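You operate a simulated robot arm through the tools that you are given. There is no shell and no other tool.

The job below is to be done with a simulated robot arm. You get a single attempt, and the scene is never put back.

TASK
Glue the FIG label in the outline on the square bottle and roll it flat.
Fine: within 6 mm and 4 degrees; roller back in its place. Set down upright: yellow roller.

The check looks at the end state, three seconds after you hand in, the way a careful person would. Anything else that was tipped, shoved, dropped, spilled or broken makes it a failure.

THE ROBOT
A 6-joint arm with a two-finger gripper, fixed in place. Base frame: the origin is at the foot of the arm, x ahead of it, y to its left, z up; the work surface is at about z = 0.85. Lengths are in m, angles in degrees, forces in N, time in s.
Its first joint turns from -166.0 to 166.0 degrees. Payload 2.45 kg.
The tool frame sits at the grasp point between the pads (the TCP): z along the fingers, y along the line on which they close. The tips reach 0.02 m beyond it. The gripper opens to 0.14 m. The gripper's body begins 0.168 m behind the TCP.
Orientation is that of the tool frame in the base frame, as [roll, pitch, yaw] about the fixed x, y, z axes, in that order (R = Rz(yaw) Ry(pitch) Rx(roll)). With the fingers straight down and closing along the base's y, the tool's x points along the base's -x, its y along +y and its z along -z.

THE INTERFACE
- The arm moves only by the tool step_arm. Its argument "plan" is a list of rows, each an object (a shift or turn left out is 0, a gripper value left out holds the last) with "xyz": the shift along the tool's x, y, z in units of 250 mm (1.0 is 250 mm), a list of three; "turn": the turn, a rotation vector about the tool's x, y, z in units of 180 degrees (1.0 is 180 degrees), a list of three. In form: [{"xyz": [x, y, z], "turn": [ax, ay, az]}, ...]. A call has 1 to 20 rows; each row is the pose to reach, as a shift and turn from the pose commanded when the call began, along the tool's axes at that moment. "fingers" is the gripper command, from -1 (shut) to 1 (fully open), values between in proportion, set as the call begins (left out, the last holds). A call with a number of a shift or a turn outside -1 to 1 is refused whole. A row lasts 0.2 s, in which the tool goes at most 0.05 m and 8.6 degrees; a call with a longer step from one row to the next is refused whole, and so is a gripper value outside its range. Where a pose cannot be reached the arm comes as near as it can. A force on the tool above 40 N (or 10 N above the force at the start of the call, whichever is more), or a blocked arm, ends the call early, and 0.2 s more pass. Each finger travels about 0.045 m/s and halts on what it meets, pressing with about 25 N; the grip force reading is that of the motor and also rises with nothing between the fingers. The clock runs only during rows and for 0.2 s after the last one: add rows that repeat a pose to give the fingers time. The reply holds the time, the measured pose of the TCP, the force on the tool along the base axes, the opening and the grip force, in the units named above and with some noise, with the torque about the TCP (base axes, N m) and any sound that the robot's microphone picked up.
- Cameras (640 x 400 px; columns grow to the right, rows downward): "scene" is fixed at [0.4016, -0.5003, 1.5847]; the picture's right is [0.83, -0.55, 0.00], its down [-0.32, -0.48, -0.82] and it looks along [0.45, 0.68, -0.58] (base axes); focal length 328 px, centre (320, 200). "wrist" rides on the gripper at [0.078, 0.011, -0.209] in the tool frame; the picture's right is [-0.14, 0.99, 0.00], its down [-0.92, -0.13, -0.37] and it looks along [-0.37, -0.05, 0.93] (tool axes); focal length 280 px, centre (320, 200). There is no depth. A picture from a camera that has moved, and an enlarged one, comes with that camera's place and axes in the base frame and with its lens.
- camera(camera): a new picture of that camera. The clock stands still meanwhile.
- close_up(camera, box): a new picture of the part [left, top, right, bottom] of that camera's present view, enlarged. The clock stands still meanwhile.
- sign_off(): hands the job in; it is judged then, once.

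Nothing tells you positions but the pictures and the camera data. Unless the task says otherwise, let go and move clear before handing in.

The tools are called after "Call:" by a JSON object that holds its "name" and its "arguments". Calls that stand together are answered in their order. step_arm: Moves the arm, as the interface text tells. Its arguments: {"type":"object","properties":{"plan":{"type":"array"},"fingers":{"type":"number"}},"required":["plan"]} The other tools are called the same way: camera (camera) takes a picture; close_up (camera, box) takes an enlarged picture of a part of a camera's view; sign_off () hands the job in.

At the start:

```text
clock: 0.0
tcp_pos: [0.7726, 0.1439, 1.2207]
tool_rot: [-180.0, 0.0, 180.0]
contact_force: [0.1, 0.4, -0.1]
ft_torque: [0.01, 0.01, -0.05]
width: 0.14
gripper_force: 0.0
```

scene: 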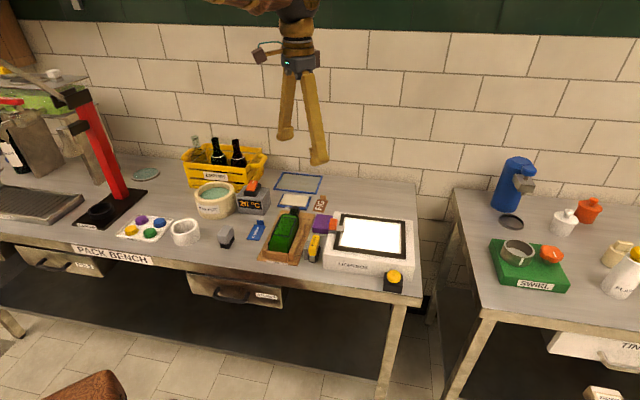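
wrist: 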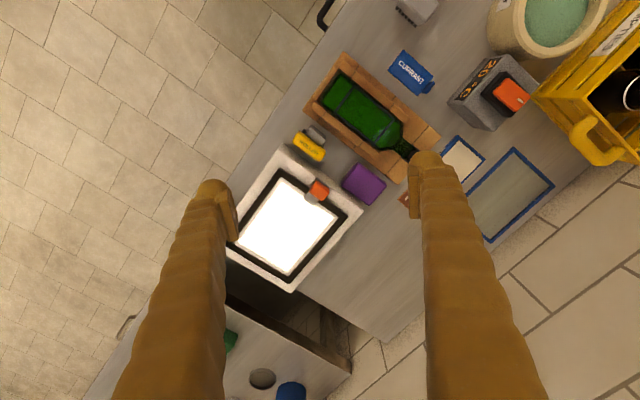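

I see a bench with a green square bottle in a wooden cradle, a yellow roller, labels (CURRANT, others), a glue/warmer pot and a light box. I'll take close-ups before moving.

Call:
{"name": "close_up", "arguments": {"camera": "scene", "box": [180, 160, 420, 310]}}

Call:
{"name": "close_up", "arguments": {"camera": "wrist", "box": [280, 40, 560, 215]}}

Call:
{"name": "close_up", "arguments": {"camera": "scene", "box": [240, 190, 340, 270]}}

Call:
{"name": "close_up", "arguments": {"camera": "scene", "box": [0, 60, 240, 210]}}

```text
2.67 times, centred on (300, 235) of scene
camera zoom: at [0.4016, -0.5003, 1.5847], right [0.83, -0.55, 0.0], down [-0.32, -0.48, -0.82], along [0.45, 0.68, -0.58], focal length 875 px, centre (373, 107)
```

zoom: 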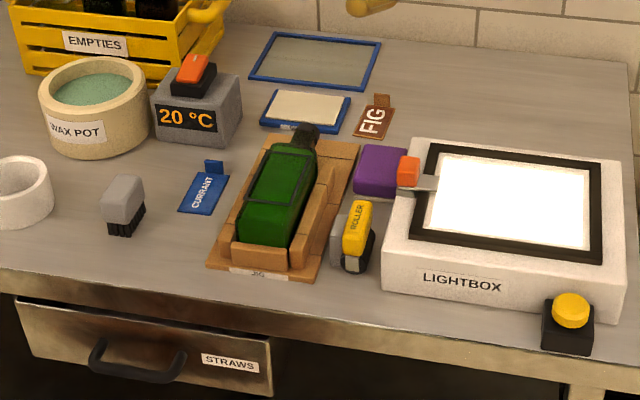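

```text
2.29 times, centred on (420, 128) of wrist
camera zoom: at [0.6941, 0.1538, 1.4313], right [0.14, 0.99, 0.0], down [0.92, -0.13, 0.37], along [0.37, -0.05, -0.93], focal length 641 px, centre (91, 366)
```

zoom: 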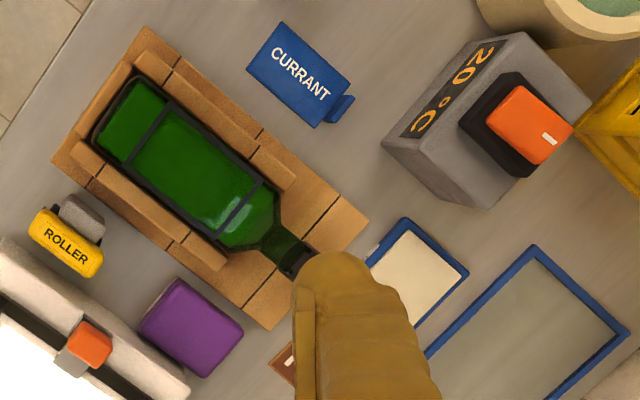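

```text
5.00 times, centred on (290, 230) of scene
camera zoom: at [0.4016, -0.5003, 1.5847], right [0.83, -0.55, 0.0], down [-0.32, -0.48, -0.82], along [0.45, 0.68, -0.58], focal length 1640 px, centre (470, 50)
```

zoom: 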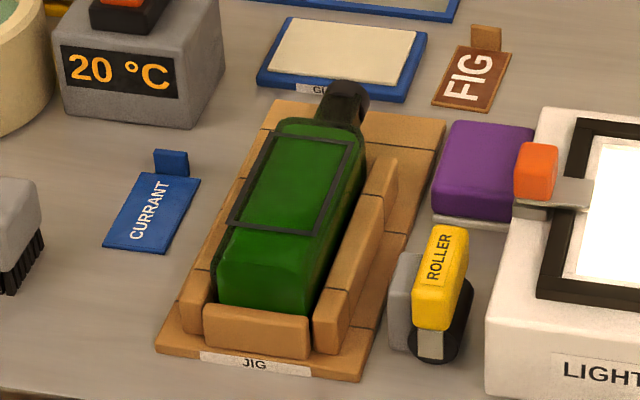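

```text
2.67 times, centred on (120, 135) of scene
camera zoom: at [0.4016, -0.5003, 1.5847], right [0.83, -0.55, 0.0], down [-0.32, -0.48, -0.82], along [0.45, 0.68, -0.58], focal length 875 px, centre (853, 373)
```

zoom: 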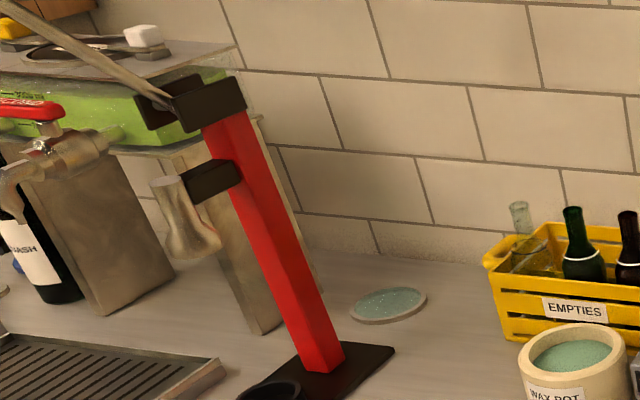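

I see the FIG label near (0.95, 0.32), partly hidden behind a finger, a glue pad beside it, and the bottle with its outline already in the jig. I'll move the wrist camera over the label and glue pad to get a clear view.

Call:
{"name": "step_arm", "arguments": {"plan": [{"xyz": [-0.018, 0.104, 0.08]}, {"xyz": [-0.037, 0.208, 0.16]}, {"xyz": [-0.055, 0.312, 0.24]}, {"xyz": [-0.073, 0.416, 0.32]}, {"xyz": [-0.092, 0.52, 0.4]}, {"xyz": [-0.11, 0.624, 0.48]}, {"xyz": [-0.11, 0.624, 0.48]}]}}

Call:
{"name": "camera", "arguments": {"camera": "wrist"}}

Call:
{"name": "camera", "arguments": {"camera": "scene"}}

```text
clock: 1.6
tcp_pos: [0.7999, 0.2995, 1.0994]
tool_rot: [180.0, 0.0, -180.0]
contact_force: [-0.1, 0.1, 0.1]
ft_torque: [0.02, -0.01, 0.03]
width: 0.1399
gripper_force: 0.0
```

```text
taken
camera wrist: at [0.7217, 0.3094, 1.3104], right [0.14, 0.99, 0.0], down [0.92, -0.13, 0.37], along [0.36, -0.05, -0.93], focal length 280 px, centre (320, 200)
```

wrist: 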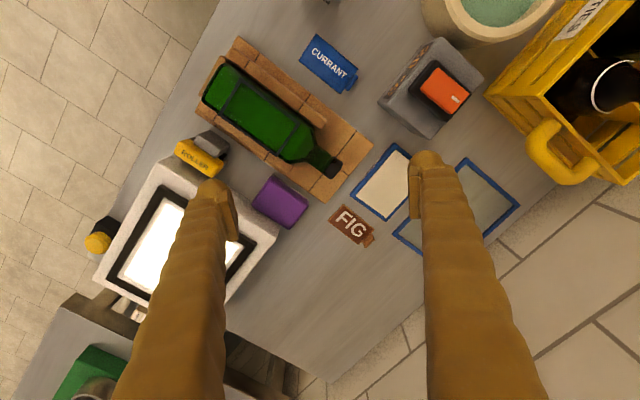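

```text
taken
```

scene: 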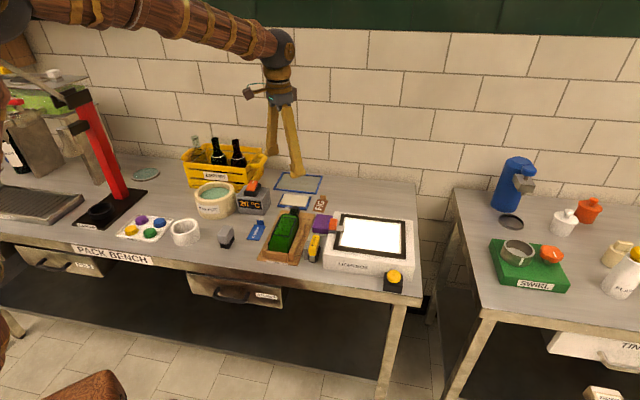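

Call:
{"name": "close_up", "arguments": {"camera": "wrist", "box": [300, 130, 460, 260]}}

Call:
{"name": "close_up", "arguments": {"camera": "wrist", "box": [160, 20, 400, 220]}}

Call:
{"name": "close_up", "arguments": {"camera": "scene", "box": [300, 215, 350, 270]}}

Call:
{"name": "close_up", "arguments": {"camera": "scene", "box": [265, 165, 345, 220]}}

```text
3.08 times, centred on (380, 195) of wrist
camera zoom: at [0.7217, 0.3094, 1.3104], right [0.14, 0.99, 0.0], down [0.92, -0.13, 0.37], along [0.36, -0.05, -0.93], focal length 863 px, centre (135, 215)
```

zoom: 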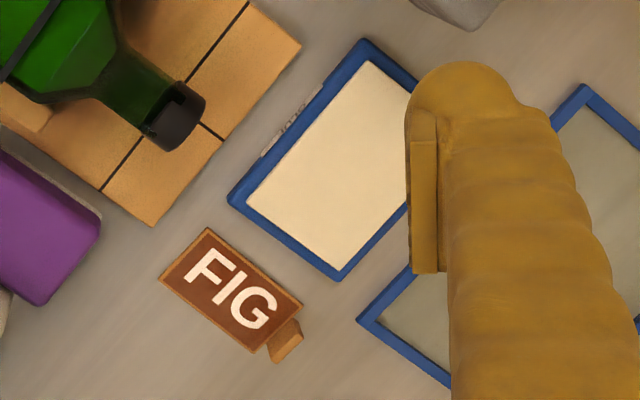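

```text
2.00 times, centred on (280, 120) of wrist
camera zoom: at [0.7217, 0.3094, 1.3104], right [0.14, 0.99, 0.0], down [0.92, -0.13, 0.37], along [0.36, -0.05, -0.93], focal length 561 px, centre (400, 360)
```

zoom: 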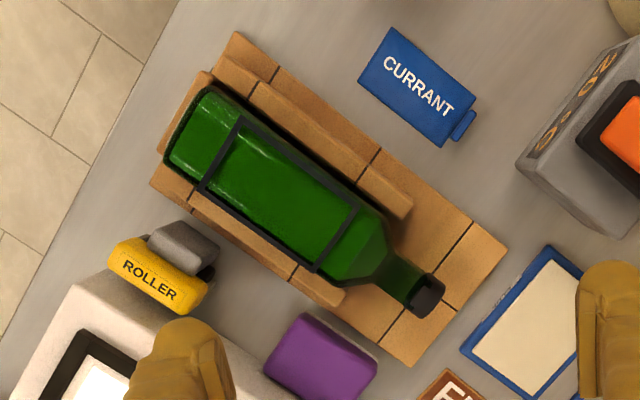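

```text
7.27 times, centred on (325, 242) of scene
camera zoom: at [0.4016, -0.5003, 1.5847], right [0.83, -0.55, 0.0], down [-0.32, -0.48, -0.82], along [0.45, 0.68, -0.58], focal length 2386 px, centre (284, -109)
```

zoom: 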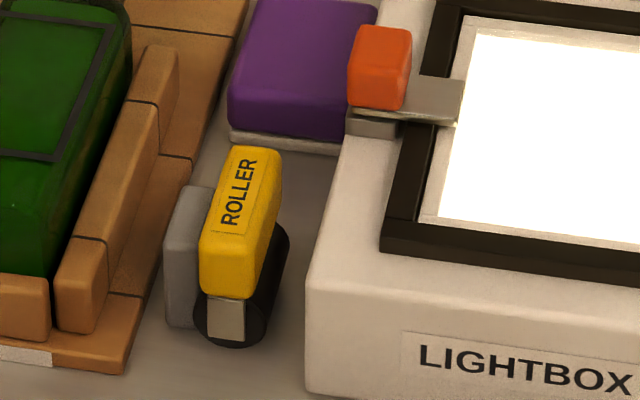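

```text
7.27 times, centred on (305, 192) of scene
camera zoom: at [0.4016, -0.5003, 1.5847], right [0.83, -0.55, 0.0], down [-0.32, -0.48, -0.82], along [0.45, 0.68, -0.58], focal length 2386 px, centre (429, 254)
```

zoom: 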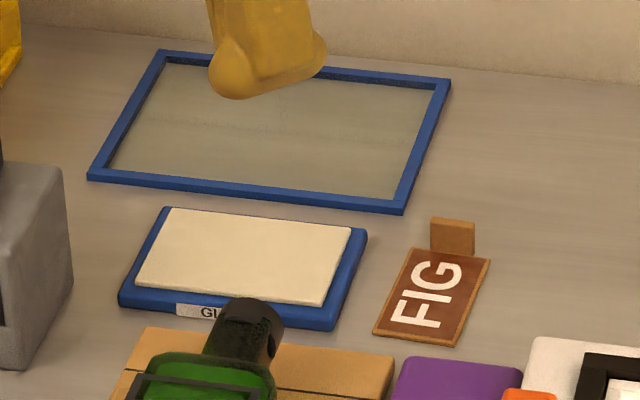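

The FIG label lies about 42° to the base x-axis, centred near (0.956, 0.333). It has an upright tab at its far end, near (0.99, 0.36). The bottle's outline is near (0.747, 0.222, 0.912), parallel to the label. I'll yaw the gripper to match the label and narrow the fingers, then look again.

Call:
{"name": "step_arm", "arguments": {"plan": [{"turn": [0, 0, -0.0389]}, {"turn": [0, 0, -0.0778]}, {"turn": [0, 0, -0.1167]}, {"turn": [0, 0, -0.1556]}, {"turn": [0, 0, -0.1945]}, {"turn": [0, 0, -0.2333]}, {"turn": [0, 0, -0.2333]}], "fingers": -0.3}}

Call:
{"name": "camera", "arguments": {"camera": "wrist"}}

```text
clock: 3.2
tcp_pos: [0.7997, 0.2999, 1.101]
tool_rot: [179.9, 0.0, -137.9]
contact_force: [0.1, -0.4, -0.4]
ft_torque: [0.01, -0.01, -0.03]
width: 0.0489
gripper_force: 0.1
```

```text
taken
camera wrist: at [0.7349, 0.2546, 1.3113], right [-0.56, 0.83, 0.0], down [0.77, 0.52, 0.37], along [0.3, 0.21, -0.93], focal length 280 px, centre (320, 200)
```

wrist: 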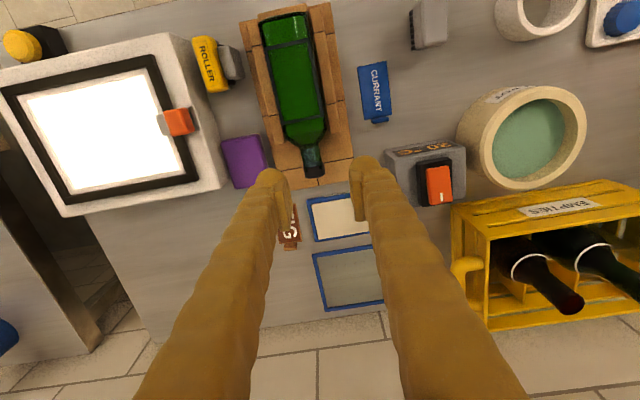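

I see the label just beneath the left finger, and the gripper yaw now matches it. Next I'll tilt the tool outward by 30° and approach above the tab to test reach.

Call:
{"name": "step_arm", "arguments": {"plan": [{"xyz": [-0.086, -0.0646, 0.0704], "turn": [0, -0.0333, 0]}, {"xyz": [-0.172, -0.129, 0.141], "turn": [0, -0.0667, 0]}, {"xyz": [-0.258, -0.194, 0.211], "turn": [0, -0.1, 0]}, {"xyz": [-0.344, -0.258, 0.282], "turn": [0, -0.1333, 0]}, {"xyz": [-0.4304, -0.3228, 0.352], "turn": [0, -0.1667, 0]}, {"xyz": [-0.4304, -0.3228, 0.352], "turn": [0, -0.1667, 0]}]}}

Call:
{"name": "camera", "arguments": {"camera": "wrist"}}

Call:
{"name": "close_up", "arguments": {"camera": "scene", "box": [240, 140, 360, 225]}}

```text
clock: 4.6
tcp_pos: [0.9348, 0.3125, 1.0132]
tool_rot: [180.0, 30.1, -138.1]
contact_force: [0.0, 0.2, 0.0]
ft_torque: [0.0, -0.03, 0.0]
width: 0.0492
gripper_force: 0.1
```

```text
taken
camera wrist: at [0.7987, 0.2037, 1.1551], right [-0.57, 0.82, 0.07], down [0.54, 0.31, 0.78], along [0.61, 0.49, -0.62], focal length 280 px, centre (320, 200)
```

wrist: 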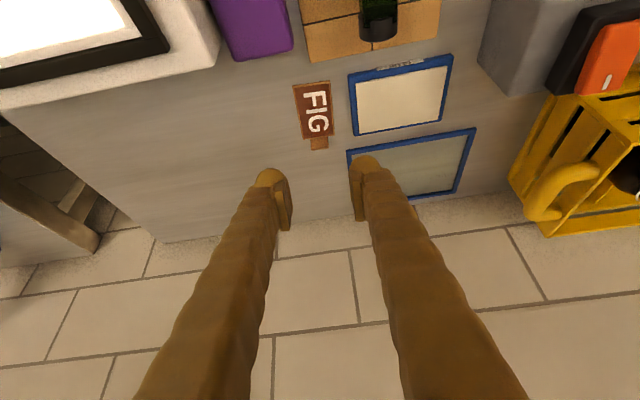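

```text
4.71 times, centred on (300, 182) of scene
camera zoom: at [0.4016, -0.5003, 1.5847], right [0.83, -0.55, 0.0], down [-0.32, -0.48, -0.82], along [0.45, 0.68, -0.58], focal length 1544 px, centre (414, 282)
```

zoom: 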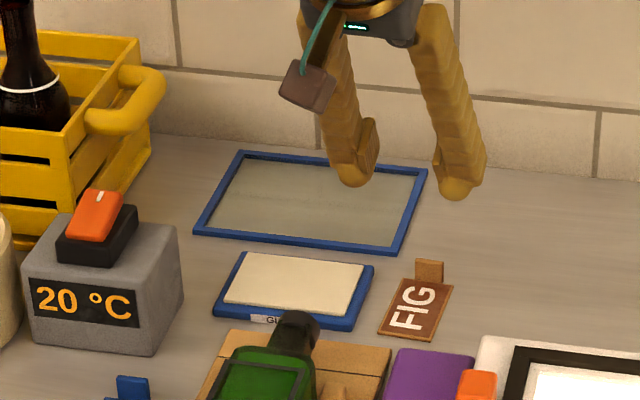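

The tilted pose is reachable, and the label and pad are in clear view. I'll zoom in to measure the tab and the glue pad.

Call:
{"name": "close_up", "arguments": {"camera": "wrist", "box": [270, 50, 370, 160]}}

Call:
{"name": "close_up", "arguments": {"camera": "wrist", "box": [290, 40, 490, 165]}}

```text
3.64 times, centred on (320, 105) of wrist
camera zoom: at [0.7987, 0.2037, 1.1551], right [-0.57, 0.82, 0.07], down [0.54, 0.31, 0.78], along [0.61, 0.49, -0.62], focal length 1020 px, centre (320, 546)
```

zoom: 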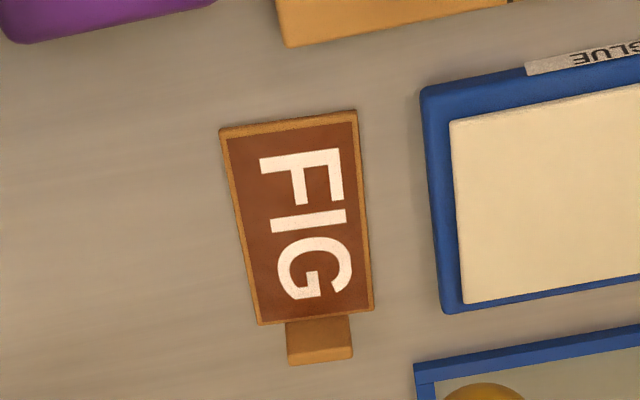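

```text
3.20 times, centred on (390, 102) of wrist
camera zoom: at [0.7987, 0.2037, 1.1551], right [-0.57, 0.82, 0.07], down [0.54, 0.31, 0.78], along [0.61, 0.49, -0.62], focal length 897 px, centre (96, 512)
```

zoom: 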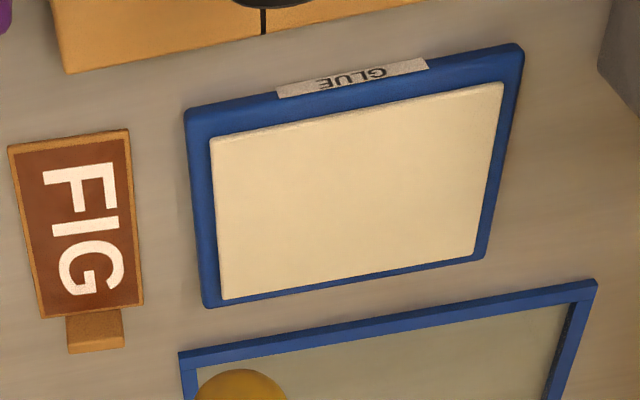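

The tab is vertical, about 22 mm wide, 18 mm tall and 5 mm thick, centred near (0.987, 0.360). I'll advance 105 mm along the approach direction and check alignment before gripping.

Call:
{"name": "step_arm", "arguments": {"plan": [{"xyz": [0.004, 0.0019, 0.14]}, {"xyz": [0.008, 0.0037, 0.28]}, {"xyz": [0.0116, 0.0056, 0.42]}, {"xyz": [0.0116, 0.0056, 0.42]}]}}

Call:
{"name": "camera", "arguments": {"camera": "wrist"}}

Call:
{"name": "close_up", "arguments": {"camera": "scene", "box": [280, 150, 350, 215]}}

Call:
{"name": "close_up", "arguments": {"camera": "wrist", "box": [240, 100, 400, 220]}}

```text
clock: 5.6
tcp_pos: [0.9687, 0.3475, 0.9178]
tool_rot: [-180.0, 30.0, -138.0]
contact_force: [0.1, 0.3, 0.1]
ft_torque: [-0.02, 0.01, -0.03]
width: 0.0489
gripper_force: 0.1
```

```text
taken
camera wrist: at [0.8337, 0.2377, 1.0623], right [-0.57, 0.82, 0.07], down [0.54, 0.32, 0.78], along [0.61, 0.49, -0.62], focal length 280 px, centre (320, 200)
```

wrist: 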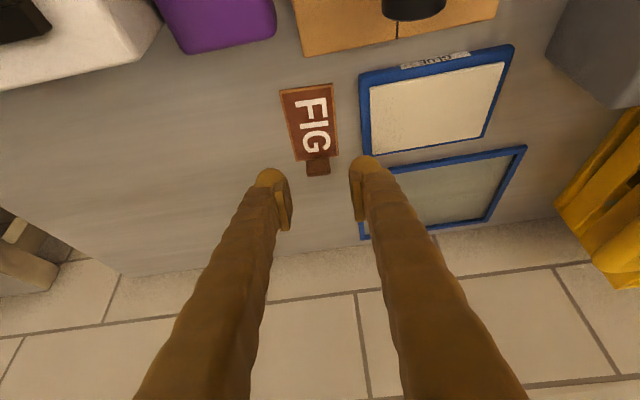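

```text
6.15 times, centred on (315, 182) of scene
camera zoom: at [0.4016, -0.5003, 1.5847], right [0.83, -0.55, 0.0], down [-0.32, -0.48, -0.82], along [0.45, 0.68, -0.58], focal length 2018 px, centre (351, 308)
```

zoom: 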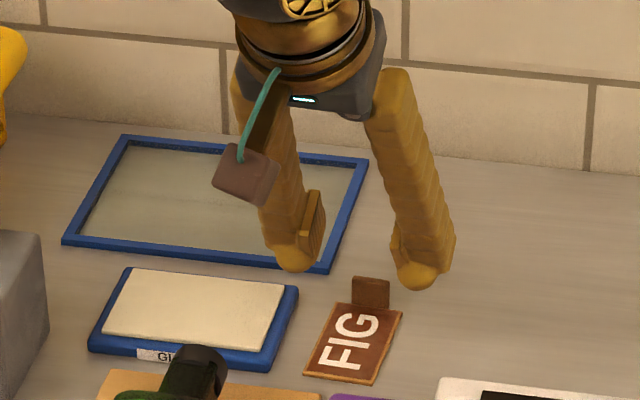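

```text
3.33 times, centred on (320, 160) of wrist
camera zoom: at [0.8337, 0.2377, 1.0623], right [-0.57, 0.82, 0.07], down [0.54, 0.32, 0.78], along [0.61, 0.49, -0.62], focal length 935 px, centre (320, 333)
```

zoom: 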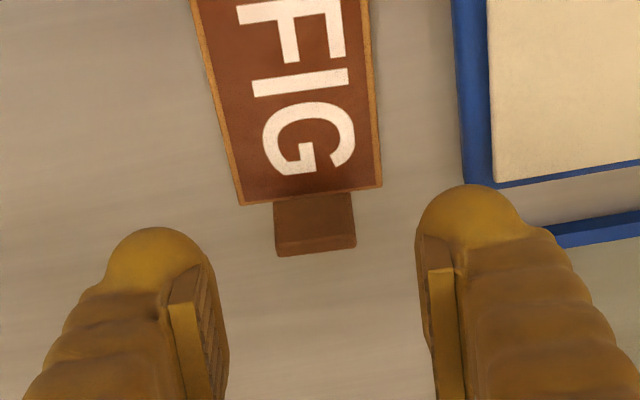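

The tab is centred between the fingers to within about 1 mm. I'll advance the last 45 mm.

Call:
{"name": "step_arm", "arguments": {"plan": [{"xyz": [-0.001, -0.001, 0.05]}, {"xyz": [-0.002, -0.002, 0.1]}, {"xyz": [-0.002, -0.003, 0.14]}, {"xyz": [-0.003, -0.004, 0.165]}, {"xyz": [-0.003, -0.004, 0.18]}, {"xyz": [-0.003, -0.004, 0.18]}]}}

Call:
{"name": "close_up", "arguments": {"camera": "wrist", "box": [240, 100, 400, 220]}}

Call:
{"name": "close_up", "arguments": {"camera": "scene", "box": [295, 170, 345, 215]}}

```text
clock: 7.0
tcp_pos: [0.9892, 0.3607, 0.8825]
tool_rot: [-180.0, 30.0, -138.0]
contact_force: [-0.8, 0.6, -0.1]
ft_torque: [0.01, 0.03, 0.0]
width: 0.0488
gripper_force: 0.1
```

```text
3.33 times, centred on (320, 160) of wrist
camera zoom: at [0.8536, 0.2533, 1.0252], right [-0.57, 0.82, 0.07], down [0.54, 0.32, 0.78], along [0.61, 0.49, -0.62], focal length 935 px, centre (320, 333)
```

zoom: 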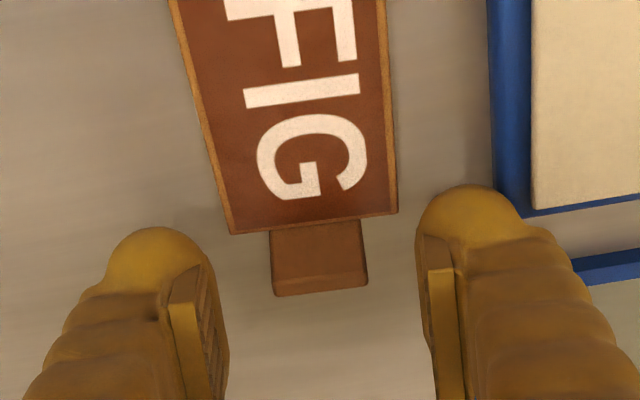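

```text
8.89 times, centred on (320, 192) of scene
camera zoom: at [0.4016, -0.5003, 1.5847], right [0.83, -0.55, 0.0], down [-0.32, -0.48, -0.82], along [0.45, 0.68, -0.58], focal length 2916 px, centre (320, 267)
```

zoom: 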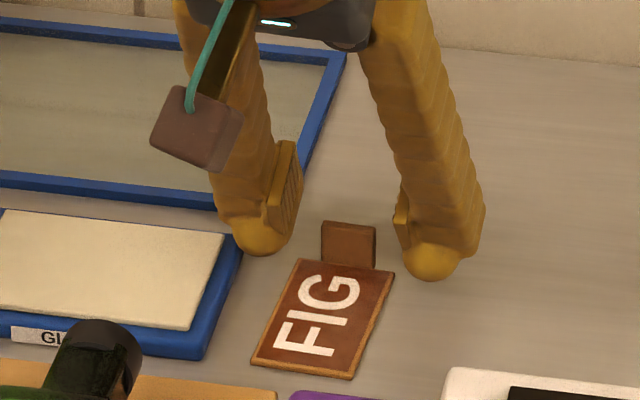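

The fingers straddle the tab with their tips just above the table. I'll close on it now.

Call:
{"name": "step_arm", "arguments": {"plan": [{"xyz": [0, 0, 0]}, {"xyz": [0, 0, 0]}, {"xyz": [0, 0, 0]}, {"xyz": [0, 0, 0]}, {"xyz": [0, 0, 0]}], "fingers": -1}}

Call:
{"name": "close_up", "arguments": {"camera": "wrist", "box": [240, 100, 400, 220]}}

Call:
{"name": "close_up", "arguments": {"camera": "scene", "box": [295, 170, 345, 215]}}

```text
clock: 8.2
tcp_pos: [0.9887, 0.3604, 0.882]
tool_rot: [-179.9, 30.0, -137.9]
contact_force: [-0.1, 0.8, 0.1]
ft_torque: [-0.01, -0.01, 0.0]
width: 0.0212
gripper_force: 24.4
```

```text
3.33 times, centred on (320, 160) of wrist
camera zoom: at [0.8535, 0.2532, 1.0251], right [-0.57, 0.82, 0.07], down [0.54, 0.32, 0.78], along [0.61, 0.49, -0.62], focal length 935 px, centre (320, 333)
```

zoom: 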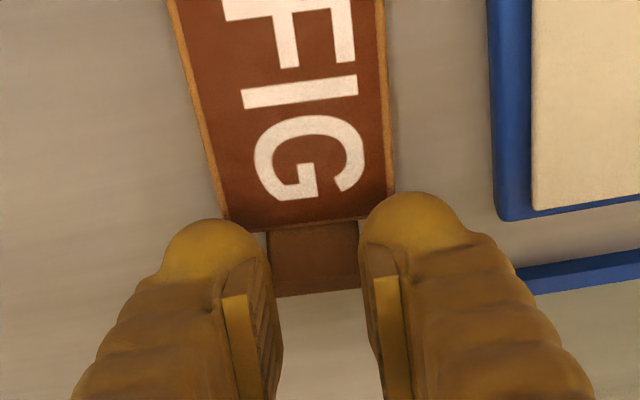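

```text
8.89 times, centred on (320, 192) of scene
camera zoom: at [0.4016, -0.5003, 1.5847], right [0.83, -0.55, 0.0], down [-0.32, -0.48, -0.82], along [0.45, 0.68, -0.58], focal length 2916 px, centre (320, 267)
```

zoom: 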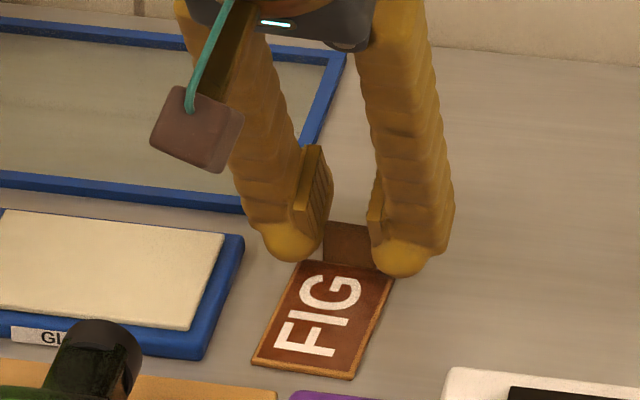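

I have the tab gripped at a width of 21 mm. I'll lift straight up 60 mm and check that the label is held level.

Call:
{"name": "step_arm", "arguments": {"plan": [{"xyz": [-0.02, 0, -0.0346]}, {"xyz": [-0.06, 0, -0.104]}, {"xyz": [-0.1, 0, -0.1732]}, {"xyz": [-0.12, 0, -0.2078]}, {"xyz": [-0.12, 0, -0.2078]}]}}

Call:
{"name": "camera", "arguments": {"camera": "wrist"}}

Call:
{"name": "close_up", "arguments": {"camera": "scene", "box": [265, 155, 345, 215]}}

Call:
{"name": "close_up", "arguments": {"camera": "wrist", "box": [240, 50, 460, 220]}}

```text
clock: 9.4
tcp_pos: [0.9887, 0.3615, 0.944]
tool_rot: [-180.0, 30.0, -138.1]
contact_force: [0.4, -0.4, -0.3]
ft_torque: [-0.02, 0.0, 0.01]
width: 0.0214
gripper_force: 24.9
```

```text
taken
camera wrist: at [0.8534, 0.2542, 1.086], right [-0.57, 0.82, 0.07], down [0.54, 0.32, 0.78], along [0.61, 0.49, -0.62], focal length 280 px, centre (320, 200)
```

wrist: 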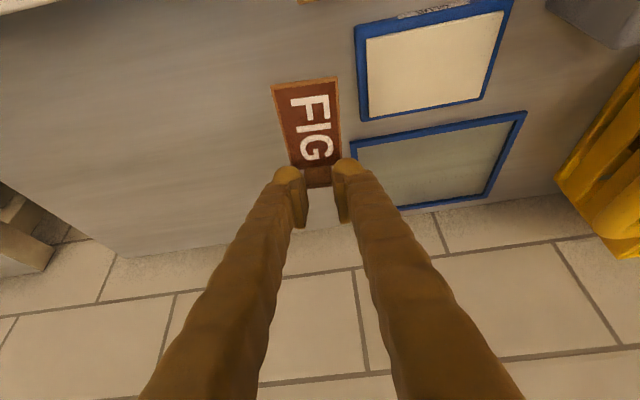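

```text
6.67 times, centred on (305, 185) of scene
camera zoom: at [0.4016, -0.5003, 1.5847], right [0.83, -0.55, 0.0], down [-0.32, -0.48, -0.82], along [0.45, 0.68, -0.58], focal length 2187 px, centre (420, 300)
```

zoom: 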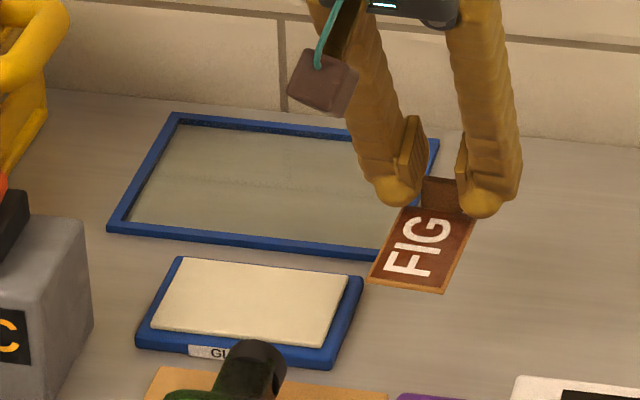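

```text
2.35 times, centred on (350, 135) of wrist
camera zoom: at [0.8534, 0.2542, 1.086], right [-0.57, 0.82, 0.07], down [0.54, 0.32, 0.78], along [0.61, 0.49, -0.62], focal length 660 px, centre (249, 353)
```

zoom: 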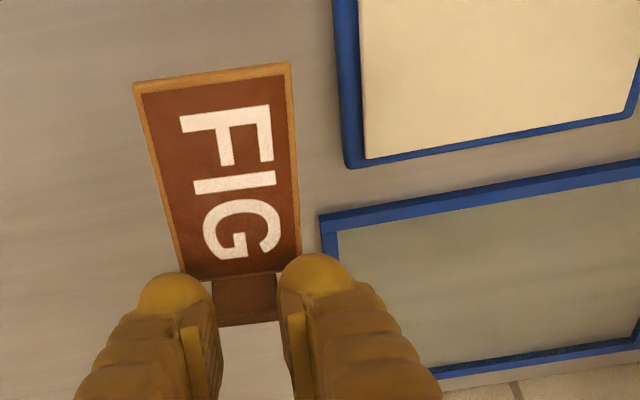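

The label lifted level. The glue pad measures about 100 × 70 mm, is centred near (0.888, 0.408), and has its long side at about −46°. I'll swing the label −88° over the pad, staying high, so all of it fits on the glue.

Call:
{"name": "step_arm", "arguments": {"plan": [{"xyz": [0.0134, 0.0223, -0.0077], "turn": [0.0222, 0, 0.0385]}, {"xyz": [0.0268, 0.0446, -0.0155], "turn": [0.0444, 0, 0.077]}, {"xyz": [0.0402, 0.0668, -0.0232], "turn": [0.0667, 0, 0.1154]}, {"xyz": [0.0536, 0.0891, -0.0309], "turn": [0.0889, 0, 0.1539]}, {"xyz": [0.067, 0.1114, -0.0386], "turn": [0.1111, 0, 0.1924]}, {"xyz": [0.0803, 0.1337, -0.0464], "turn": [0.1333, 0, 0.2309]}, {"xyz": [0.0937, 0.156, -0.0541], "turn": [0.1555, 0, 0.2694]}, {"xyz": [0.1071, 0.1783, -0.0618], "turn": [0.1777, 0, 0.3079]}, {"xyz": [0.1205, 0.2005, -0.0695], "turn": [0.2, 0, 0.3463]}, {"xyz": [0.1339, 0.2228, -0.0773], "turn": [0.2222, 0, 0.3848]}, {"xyz": [0.1473, 0.2451, -0.085], "turn": [0.2444, 0, 0.4233]}, {"xyz": [0.1473, 0.2451, -0.085], "turn": [0.2444, 0, 0.4233]}]}}

Call:
{"name": "camera", "arguments": {"camera": "wrist"}}

Call:
{"name": "close_up", "arguments": {"camera": "scene", "box": [215, 120, 345, 220]}}

```text
clock: 12.0
tcp_pos: [0.9162, 0.3781, 0.9408]
tool_rot: [180.0, 30.1, 134.0]
contact_force: [-0.3, 0.0, -0.3]
ft_torque: [0.02, 0.02, 0.01]
width: 0.0213
gripper_force: 25.0
```

```text
taken
camera wrist: at [0.8039, 0.5089, 1.0845], right [0.8, 0.6, 0.07], down [0.33, -0.53, 0.78], along [0.51, -0.6, -0.62], focal length 280 px, centre (320, 200)
```

wrist: 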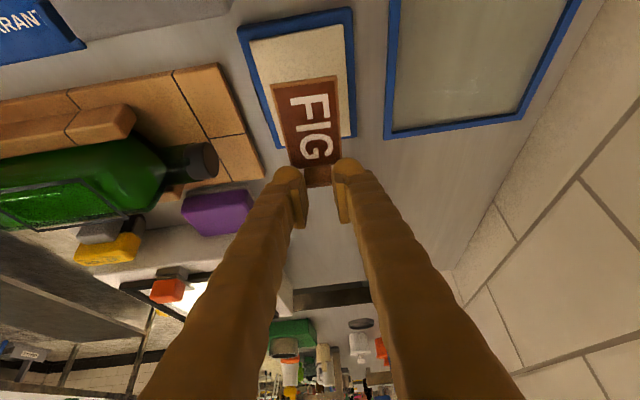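

```text
4.00 times, centred on (280, 170) of scene
camera zoom: at [0.4016, -0.5003, 1.5847], right [0.83, -0.55, 0.0], down [-0.32, -0.48, -0.82], along [0.45, 0.68, -0.58], focal length 1312 px, centre (480, 320)
```

zoom: 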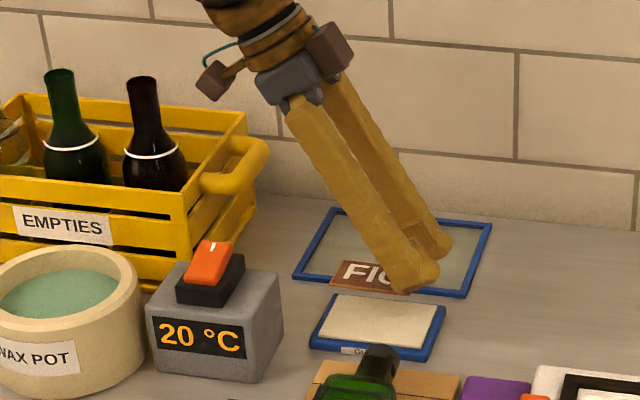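

The label hangs over the pad and the gripper is clear of the thermostat and crate. I'll lower 42 mm, then ease down to contact.

Call:
{"name": "step_arm", "arguments": {"plan": [{"xyz": [0.028, 0, 0.0485]}, {"xyz": [0.056, 0, 0.097]}, {"xyz": [0.074, 0, 0.1282]}, {"xyz": [0.084, 0, 0.1455]}, {"xyz": [0.084, 0, 0.1455]}]}}

Call:
{"name": "camera", "arguments": {"camera": "wrist"}}

Call:
{"name": "close_up", "arguments": {"camera": "scene", "box": [260, 165, 340, 220]}}

```text
clock: 13.2
tcp_pos: [0.9158, 0.3784, 0.8996]
tool_rot: [-180.0, 30.0, 134.0]
contact_force: [-0.3, 0.1, -0.1]
ft_torque: [0.04, -0.03, -0.04]
width: 0.0214
gripper_force: 25.4
```

```text
taken
camera wrist: at [0.8037, 0.5089, 1.0434], right [0.79, 0.6, 0.07], down [0.33, -0.53, 0.78], along [0.51, -0.6, -0.62], focal length 280 px, centre (320, 200)
```

wrist: 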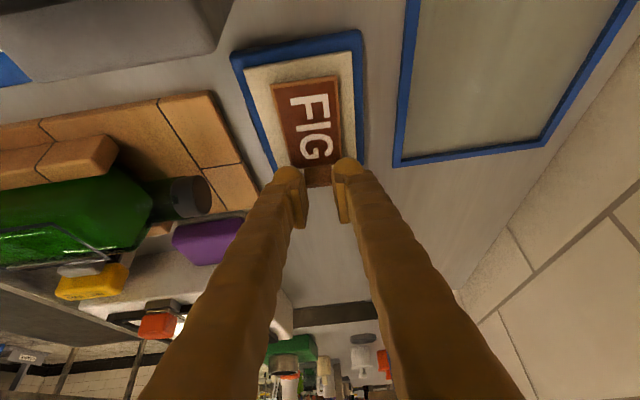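

```text
7.27 times, centred on (300, 192) of scene
camera zoom: at [0.4016, -0.5003, 1.5847], right [0.83, -0.55, 0.0], down [-0.32, -0.48, -0.82], along [0.45, 0.68, -0.58], focal length 2386 px, centre (466, 254)
```

zoom: 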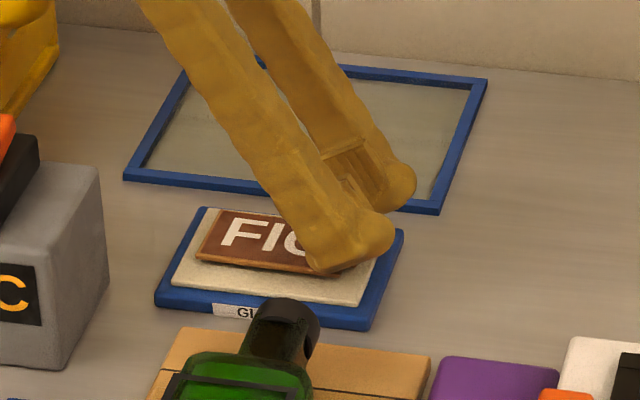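

The label hovers a few millimetres over the cream pad, fully within it. I'll ease down in small steps while watching the force.

Call:
{"name": "step_arm", "arguments": {"plan": [{"xyz": [0.003, 0, 0.0052]}, {"xyz": [0.006, 0, 0.0104]}, {"xyz": [0.006, 0, 0.0104]}]}}

Call:
{"name": "step_arm", "arguments": {"plan": [{"xyz": [0.002, 0, 0.0035]}, {"xyz": [0.004, 0, 0.0069]}, {"xyz": [0.004, 0, 0.0069]}]}}

```text
clock: 14.0
tcp_pos: [0.9166, 0.3797, 0.8962]
tool_rot: [-180.0, 30.0, 134.1]
contact_force: [0.4, -0.2, -0.4]
ft_torque: [0.01, 0.01, 0.0]
width: 0.0214
gripper_force: 24.8
```

```text
clock: 14.8
tcp_pos: [0.916, 0.3777, 0.895]
tool_rot: [180.0, 29.9, 133.9]
contact_force: [0.3, -1.3, 13.7]
ft_torque: [0.05, 0.08, 0.02]
width: 0.0215
gripper_force: 24.7
```

The label is in contact with about 14 N pressing it onto the glue. I'll check the picture before lifting.

Call:
{"name": "close_up", "arguments": {"camera": "scene", "box": [260, 165, 340, 220]}}

Call:
{"name": "close_up", "arguments": {"camera": "wrist", "box": [220, 20, 400, 220]}}

```text
7.27 times, centred on (300, 192) of scene
camera zoom: at [0.4016, -0.5003, 1.5847], right [0.83, -0.55, 0.0], down [-0.32, -0.48, -0.82], along [0.45, 0.68, -0.58], focal length 2386 px, centre (466, 254)
```

zoom: 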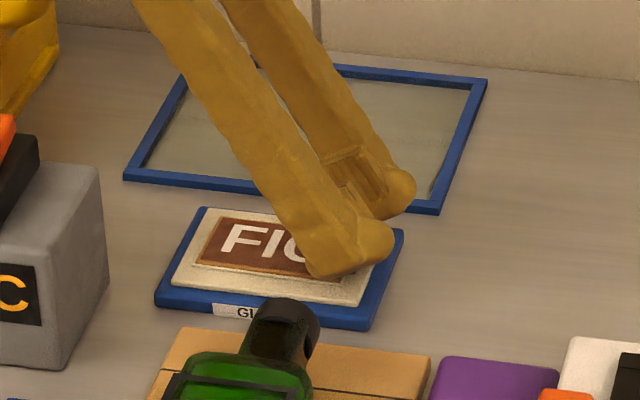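

```text
2.00 times, centred on (310, 120) of wrist
camera zoom: at [0.8034, 0.5092, 1.039], right [0.79, 0.6, 0.07], down [0.33, -0.53, 0.78], along [0.51, -0.6, -0.62], focal length 561 px, centre (340, 360)
```

zoom: 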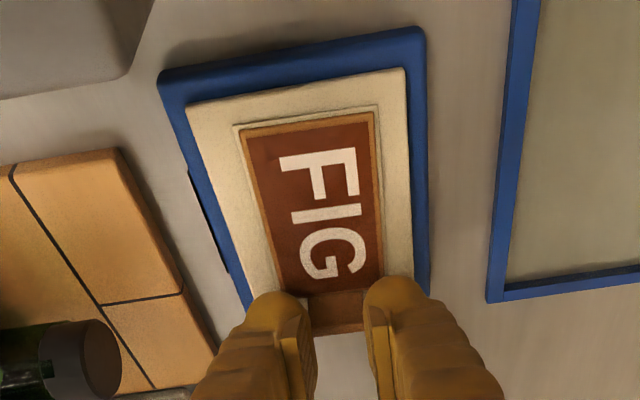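

A pale glue film now shows around the label. I'll lift up gently 70 mm.

Call:
{"name": "step_arm", "arguments": {"plan": [{"xyz": [-0.01, 0, -0.0173]}, {"xyz": [-0.04, 0, -0.0693]}, {"xyz": [-0.08, 0, -0.1386]}, {"xyz": [-0.12, 0, -0.2078]}, {"xyz": [-0.14, 0, -0.2425]}, {"xyz": [-0.14, 0, -0.2425]}]}}

Call:
{"name": "close_up", "arguments": {"camera": "wrist", "box": [220, 20, 400, 220]}}

Call:
{"name": "close_up", "arguments": {"camera": "scene", "box": [260, 145, 350, 220]}}

```text
clock: 16.2
tcp_pos: [0.9148, 0.3775, 0.9643]
tool_rot: [180.0, 30.0, 134.1]
contact_force: [-0.1, -0.6, 0.2]
ft_torque: [-0.02, 0.02, 0.0]
width: 0.0213
gripper_force: 25.0
```

```text
2.00 times, centred on (310, 120) of wrist
camera zoom: at [0.8026, 0.5085, 1.1079], right [0.79, 0.6, 0.07], down [0.33, -0.53, 0.78], along [0.51, -0.6, -0.62], focal length 561 px, centre (340, 360)
```

zoom: 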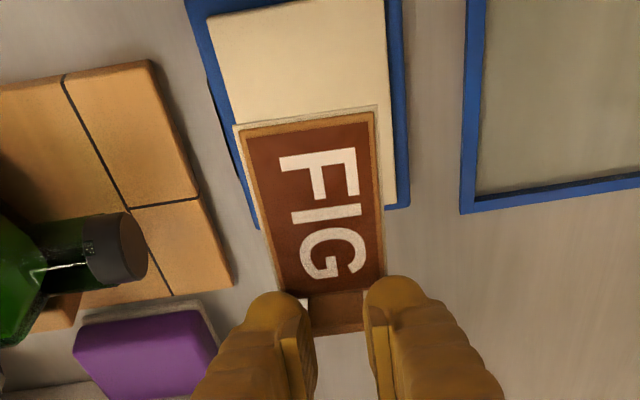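

```text
5.33 times, centred on (305, 182) of scene
camera zoom: at [0.4016, -0.5003, 1.5847], right [0.83, -0.55, 0.0], down [-0.32, -0.48, -0.82], along [0.45, 0.68, -0.58], focal length 1749 px, centre (400, 293)
```

zoom: 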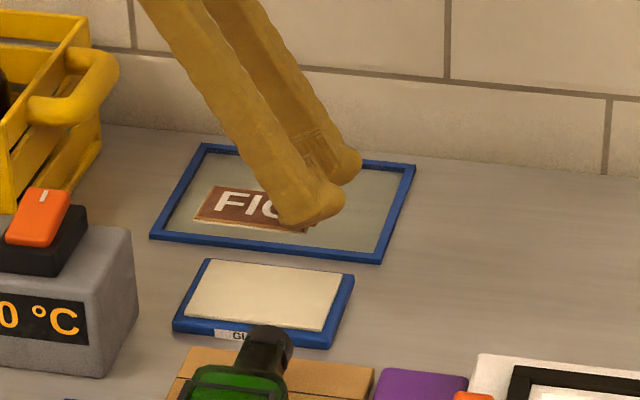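

The glue film came up with the label. I'll raise it, then carry it over the bottle outline near (0.747, 0.222), rotating +91° to match the bottle's angle of about 45°.

Call:
{"name": "step_arm", "arguments": {"plan": [{"xyz": [-0.039, 0, -0.0675]}, {"xyz": [-0.078, 0, -0.135]}, {"xyz": [-0.0765, -0.0623, -0.1359], "turn": [-0.0211, 0, -0.0365]}, {"xyz": [-0.0751, -0.1247, -0.1368], "turn": [-0.0421, 0, -0.073]}, {"xyz": [-0.0736, -0.187, -0.1377], "turn": [-0.0632, 0, -0.1095]}, {"xyz": [-0.0721, -0.2493, -0.1385], "turn": [-0.0843, 0, -0.1459]}, {"xyz": [-0.0707, -0.3117, -0.1394], "turn": [-0.1053, 0, -0.1824]}, {"xyz": [-0.0692, -0.374, -0.1403], "turn": [-0.1264, 0, -0.2189]}, {"xyz": [-0.0677, -0.4363, -0.1412], "turn": [-0.1475, 0, -0.2554]}, {"xyz": [-0.0663, -0.4987, -0.1421], "turn": [-0.1685, 0, -0.2919]}, {"xyz": [-0.0648, -0.561, -0.143], "turn": [-0.1896, 0, -0.3284]}, {"xyz": [-0.0633, -0.6233, -0.1438], "turn": [-0.2107, 0, -0.3648]}, {"xyz": [-0.0619, -0.6857, -0.1447], "turn": [-0.2317, 0, -0.4013]}, {"xyz": [-0.0604, -0.748, -0.1456], "turn": [-0.2528, 0, -0.4378]}, {"xyz": [-0.0604, -0.748, -0.1456], "turn": [-0.2528, 0, -0.4378]}]}}

Call:
{"name": "camera", "arguments": {"camera": "wrist"}}

Call:
{"name": "close_up", "arguments": {"camera": "scene", "box": [235, 170, 345, 270]}}

Call:
{"name": "close_up", "arguments": {"camera": "wrist", "box": [240, 20, 420, 220]}}

```text
clock: 19.4
tcp_pos: [0.7773, 0.2515, 1.0036]
tool_rot: [-180.0, 30.1, -134.9]
contact_force: [-0.7, -0.1, -1.2]
ft_torque: [0.01, 0.02, -0.01]
width: 0.0215
gripper_force: 25.1
```

```text
taken
camera wrist: at [0.6478, 0.1363, 1.1474], right [-0.62, 0.78, 0.07], down [0.52, 0.34, 0.78], along [0.59, 0.52, -0.62], focal length 280 px, centre (320, 200)
```

wrist: 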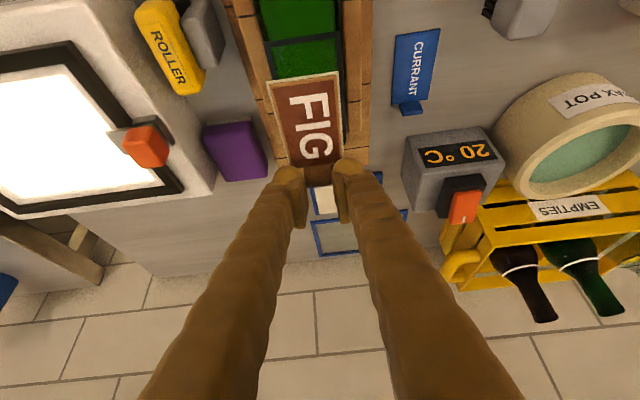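

```text
4.00 times, centred on (290, 220) of scene
camera zoom: at [0.4016, -0.5003, 1.5847], right [0.83, -0.55, 0.0], down [-0.32, -0.48, -0.82], along [0.45, 0.68, -0.58], focal length 1312 px, centre (440, 120)
```

zoom: 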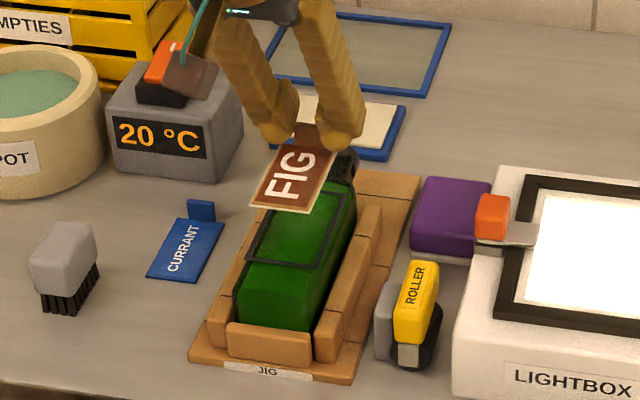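

```text
2.00 times, centred on (330, 120) of wrist
camera zoom: at [0.6478, 0.1363, 1.1474], right [-0.62, 0.78, 0.07], down [0.52, 0.34, 0.78], along [0.59, 0.52, -0.62], focal length 561 px, centre (300, 360)
```

zoom: 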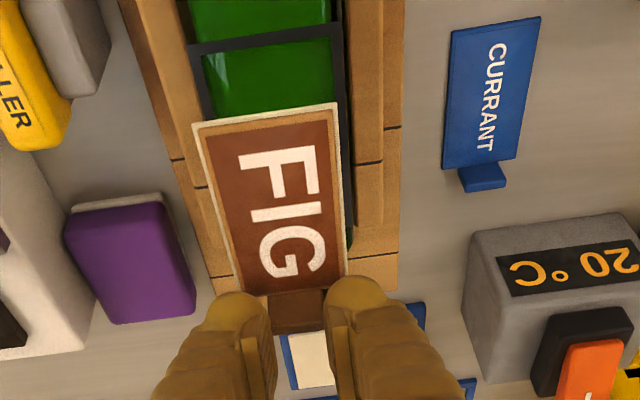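

Two wrist views put the outline at about (0.748, 0.225, 0.925), angle 45.2°, outer size 92×55 mm. The held label sits about 3 mm short of it along and 2 mm off across. I'll correct that and lower 35 mm to check the margins up close.

Call:
{"name": "step_arm", "arguments": {"plan": [{"xyz": [0.015, 0.0023, 0.032]}, {"xyz": [0.03, 0.0046, 0.064]}, {"xyz": [0.045, 0.007, 0.096]}, {"xyz": [0.0584, 0.0092, 0.128]}, {"xyz": [0.0584, 0.0092, 0.128]}]}}

Call:
{"name": "close_up", "arguments": {"camera": "wrist", "box": [240, 40, 400, 220]}}

Call:
{"name": "close_up", "arguments": {"camera": "scene", "box": [250, 185, 330, 255]}}

```text
clock: 20.6
tcp_pos: [0.7781, 0.2551, 0.9693]
tool_rot: [-180.0, 30.2, -135.0]
contact_force: [0.0, 0.9, -0.2]
ft_torque: [-0.01, -0.01, -0.02]
width: 0.0215
gripper_force: 25.3
```

```text
2.22 times, centred on (320, 130) of wrist
camera zoom: at [0.6482, 0.1406, 1.1124], right [-0.62, 0.78, 0.07], down [0.52, 0.34, 0.78], along [0.59, 0.52, -0.62], focal length 623 px, centre (320, 356)
```

zoom: 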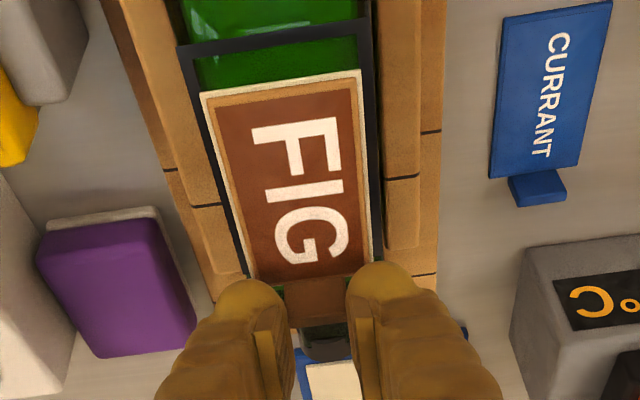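

```text
5.71 times, centred on (290, 220) of scene
camera zoom: at [0.4016, -0.5003, 1.5847], right [0.83, -0.55, 0.0], down [-0.32, -0.48, -0.82], along [0.45, 0.68, -0.58], focal length 1874 px, centre (491, 86)
```

zoom: 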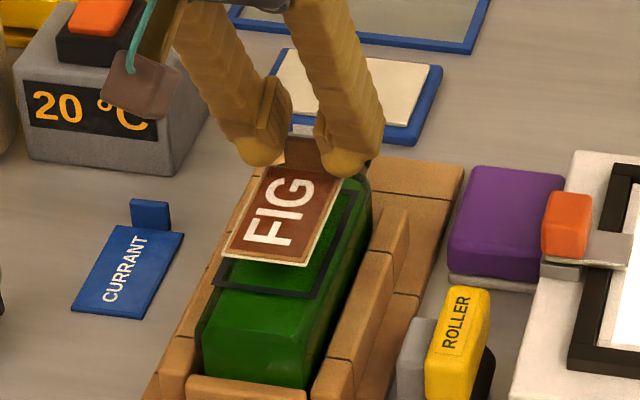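

The label is centred and square over the outline, with about equal margins. I'll lower 12 mm more, then ease into contact.

Call:
{"name": "step_arm", "arguments": {"plan": [{"xyz": [0.008, 0, 0.0139]}, {"xyz": [0.016, 0, 0.0277]}, {"xyz": [0.024, 0, 0.0416]}, {"xyz": [0.024, 0, 0.0416]}]}}

Call:
{"name": "close_up", "arguments": {"camera": "wrist", "box": [240, 40, 400, 220]}}

Call:
{"name": "close_up", "arguments": {"camera": "scene", "box": [260, 195, 325, 245]}}

```text
clock: 21.6
tcp_pos: [0.7783, 0.2544, 0.957]
tool_rot: [179.9, 30.0, -134.9]
contact_force: [-0.2, -0.3, -0.1]
ft_torque: [-0.01, 0.01, 0.01]
width: 0.0213
gripper_force: 24.8
```

```text
2.22 times, centred on (320, 130) of wrist
camera zoom: at [0.6488, 0.1405, 1.101], right [-0.62, 0.78, 0.07], down [0.52, 0.34, 0.78], along [0.59, 0.52, -0.62], focal length 623 px, centre (320, 356)
```

zoom: 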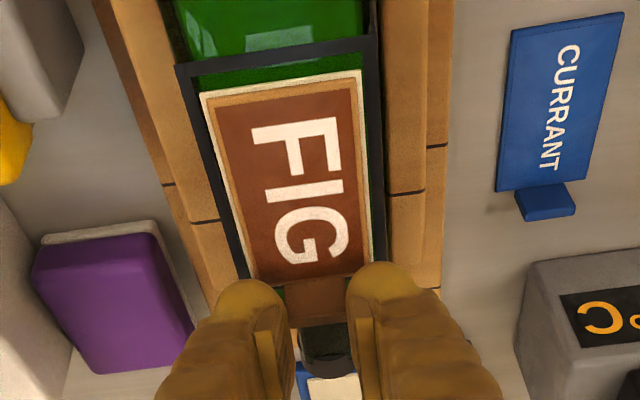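

```text
8.00 times, centred on (292, 220) of scene
camera zoom: at [0.4016, -0.5003, 1.5847], right [0.83, -0.55, 0.0], down [-0.32, -0.48, -0.82], along [0.45, 0.68, -0.58], focal length 2624 px, centre (540, 40)
```

zoom: 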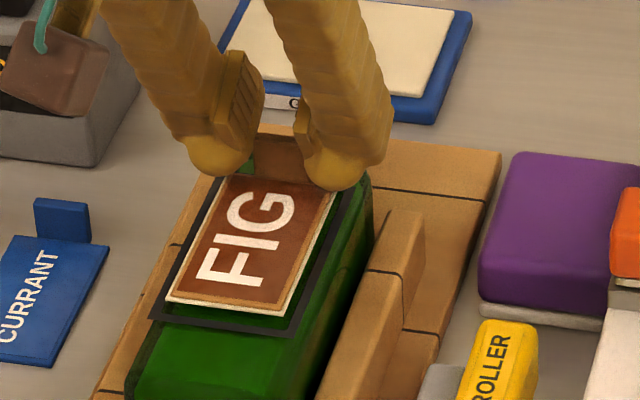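

The label is a few millimetres above the glass, centred in the outline. I'll ease down in small steps.

Call:
{"name": "step_arm", "arguments": {"plan": [{"xyz": [0.002, 0, 0.0035]}, {"xyz": [0.004, 0, 0.0069]}, {"xyz": [0.004, 0, 0.0069]}]}}

Call:
{"name": "step_arm", "arguments": {"plan": [{"xyz": [0.002, 0, 0.0035]}, {"xyz": [0.002, 0, 0.0035]}]}}

Call:
{"name": "close_up", "arguments": {"camera": "scene", "box": [260, 195, 325, 245]}}

```text
clock: 22.4
tcp_pos: [0.7782, 0.2555, 0.9545]
tool_rot: [-180.0, 29.9, -135.0]
contact_force: [-0.2, -0.5, 0.1]
ft_torque: [0.02, 0.04, 0.02]
width: 0.0214
gripper_force: 25.1
```

```text
clock: 23.0
tcp_pos: [0.779, 0.2551, 0.9534]
tool_rot: [180.0, 29.9, -135.0]
contact_force: [-1.7, -0.5, 8.6]
ft_torque: [0.01, 0.03, 0.04]
width: 0.0215
gripper_force: 24.7
```

```text
8.00 times, centred on (292, 220) of scene
camera zoom: at [0.4016, -0.5003, 1.5847], right [0.83, -0.55, 0.0], down [-0.32, -0.48, -0.82], along [0.45, 0.68, -0.58], focal length 2624 px, centre (540, 40)
```

zoom: 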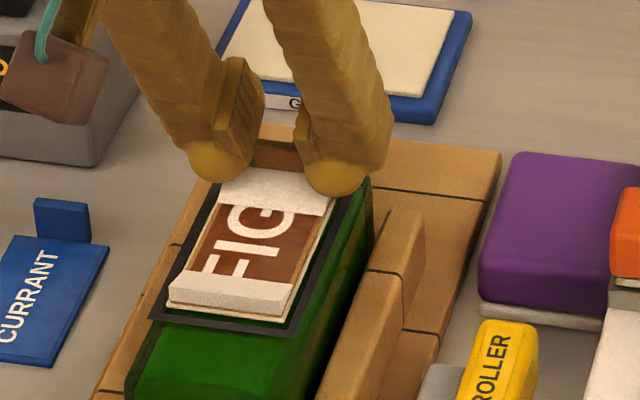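

Contact came at about 9 N. The label is on the bottle, and pale lifted strips appeared at both ends, which the roller should flatten. I'll check alignment before letting go.

Call:
{"name": "close_up", "arguments": {"camera": "wrist", "box": [260, 50, 380, 190]}}

Call:
{"name": "close_up", "arguments": {"camera": "scene", "box": [270, 205, 310, 240]}}

```text
2.86 times, centred on (320, 120) of wrist
camera zoom: at [0.6486, 0.1406, 1.0975], right [-0.62, 0.78, 0.07], down [0.52, 0.34, 0.78], along [0.59, 0.52, -0.62], focal length 801 px, centre (320, 429)
```

zoom: 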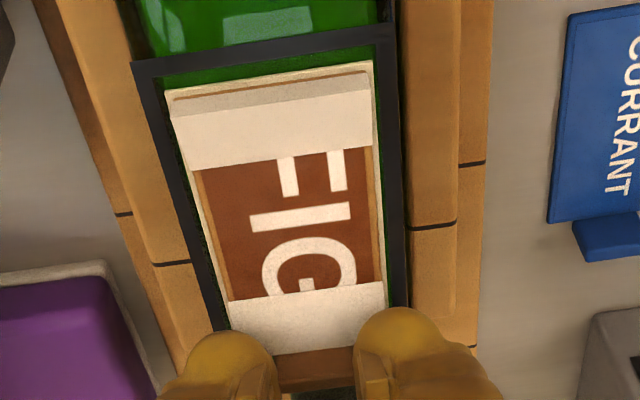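

```text
11.43 times, centred on (290, 222) of scene
camera zoom: at [0.4016, -0.5003, 1.5847], right [0.83, -0.55, 0.0], down [-0.32, -0.48, -0.82], along [0.45, 0.68, -0.58], focal length 3749 px, centre (663, -57)
```

zoom: 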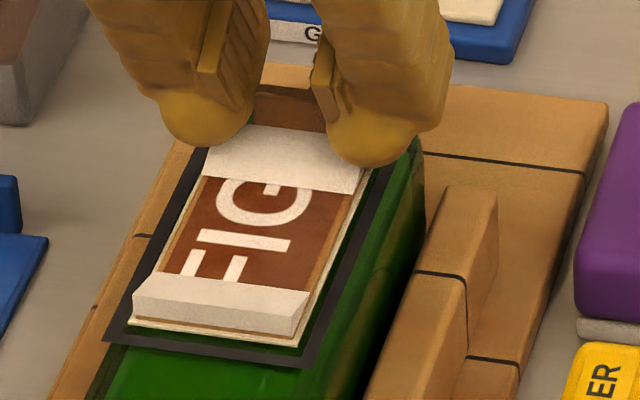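

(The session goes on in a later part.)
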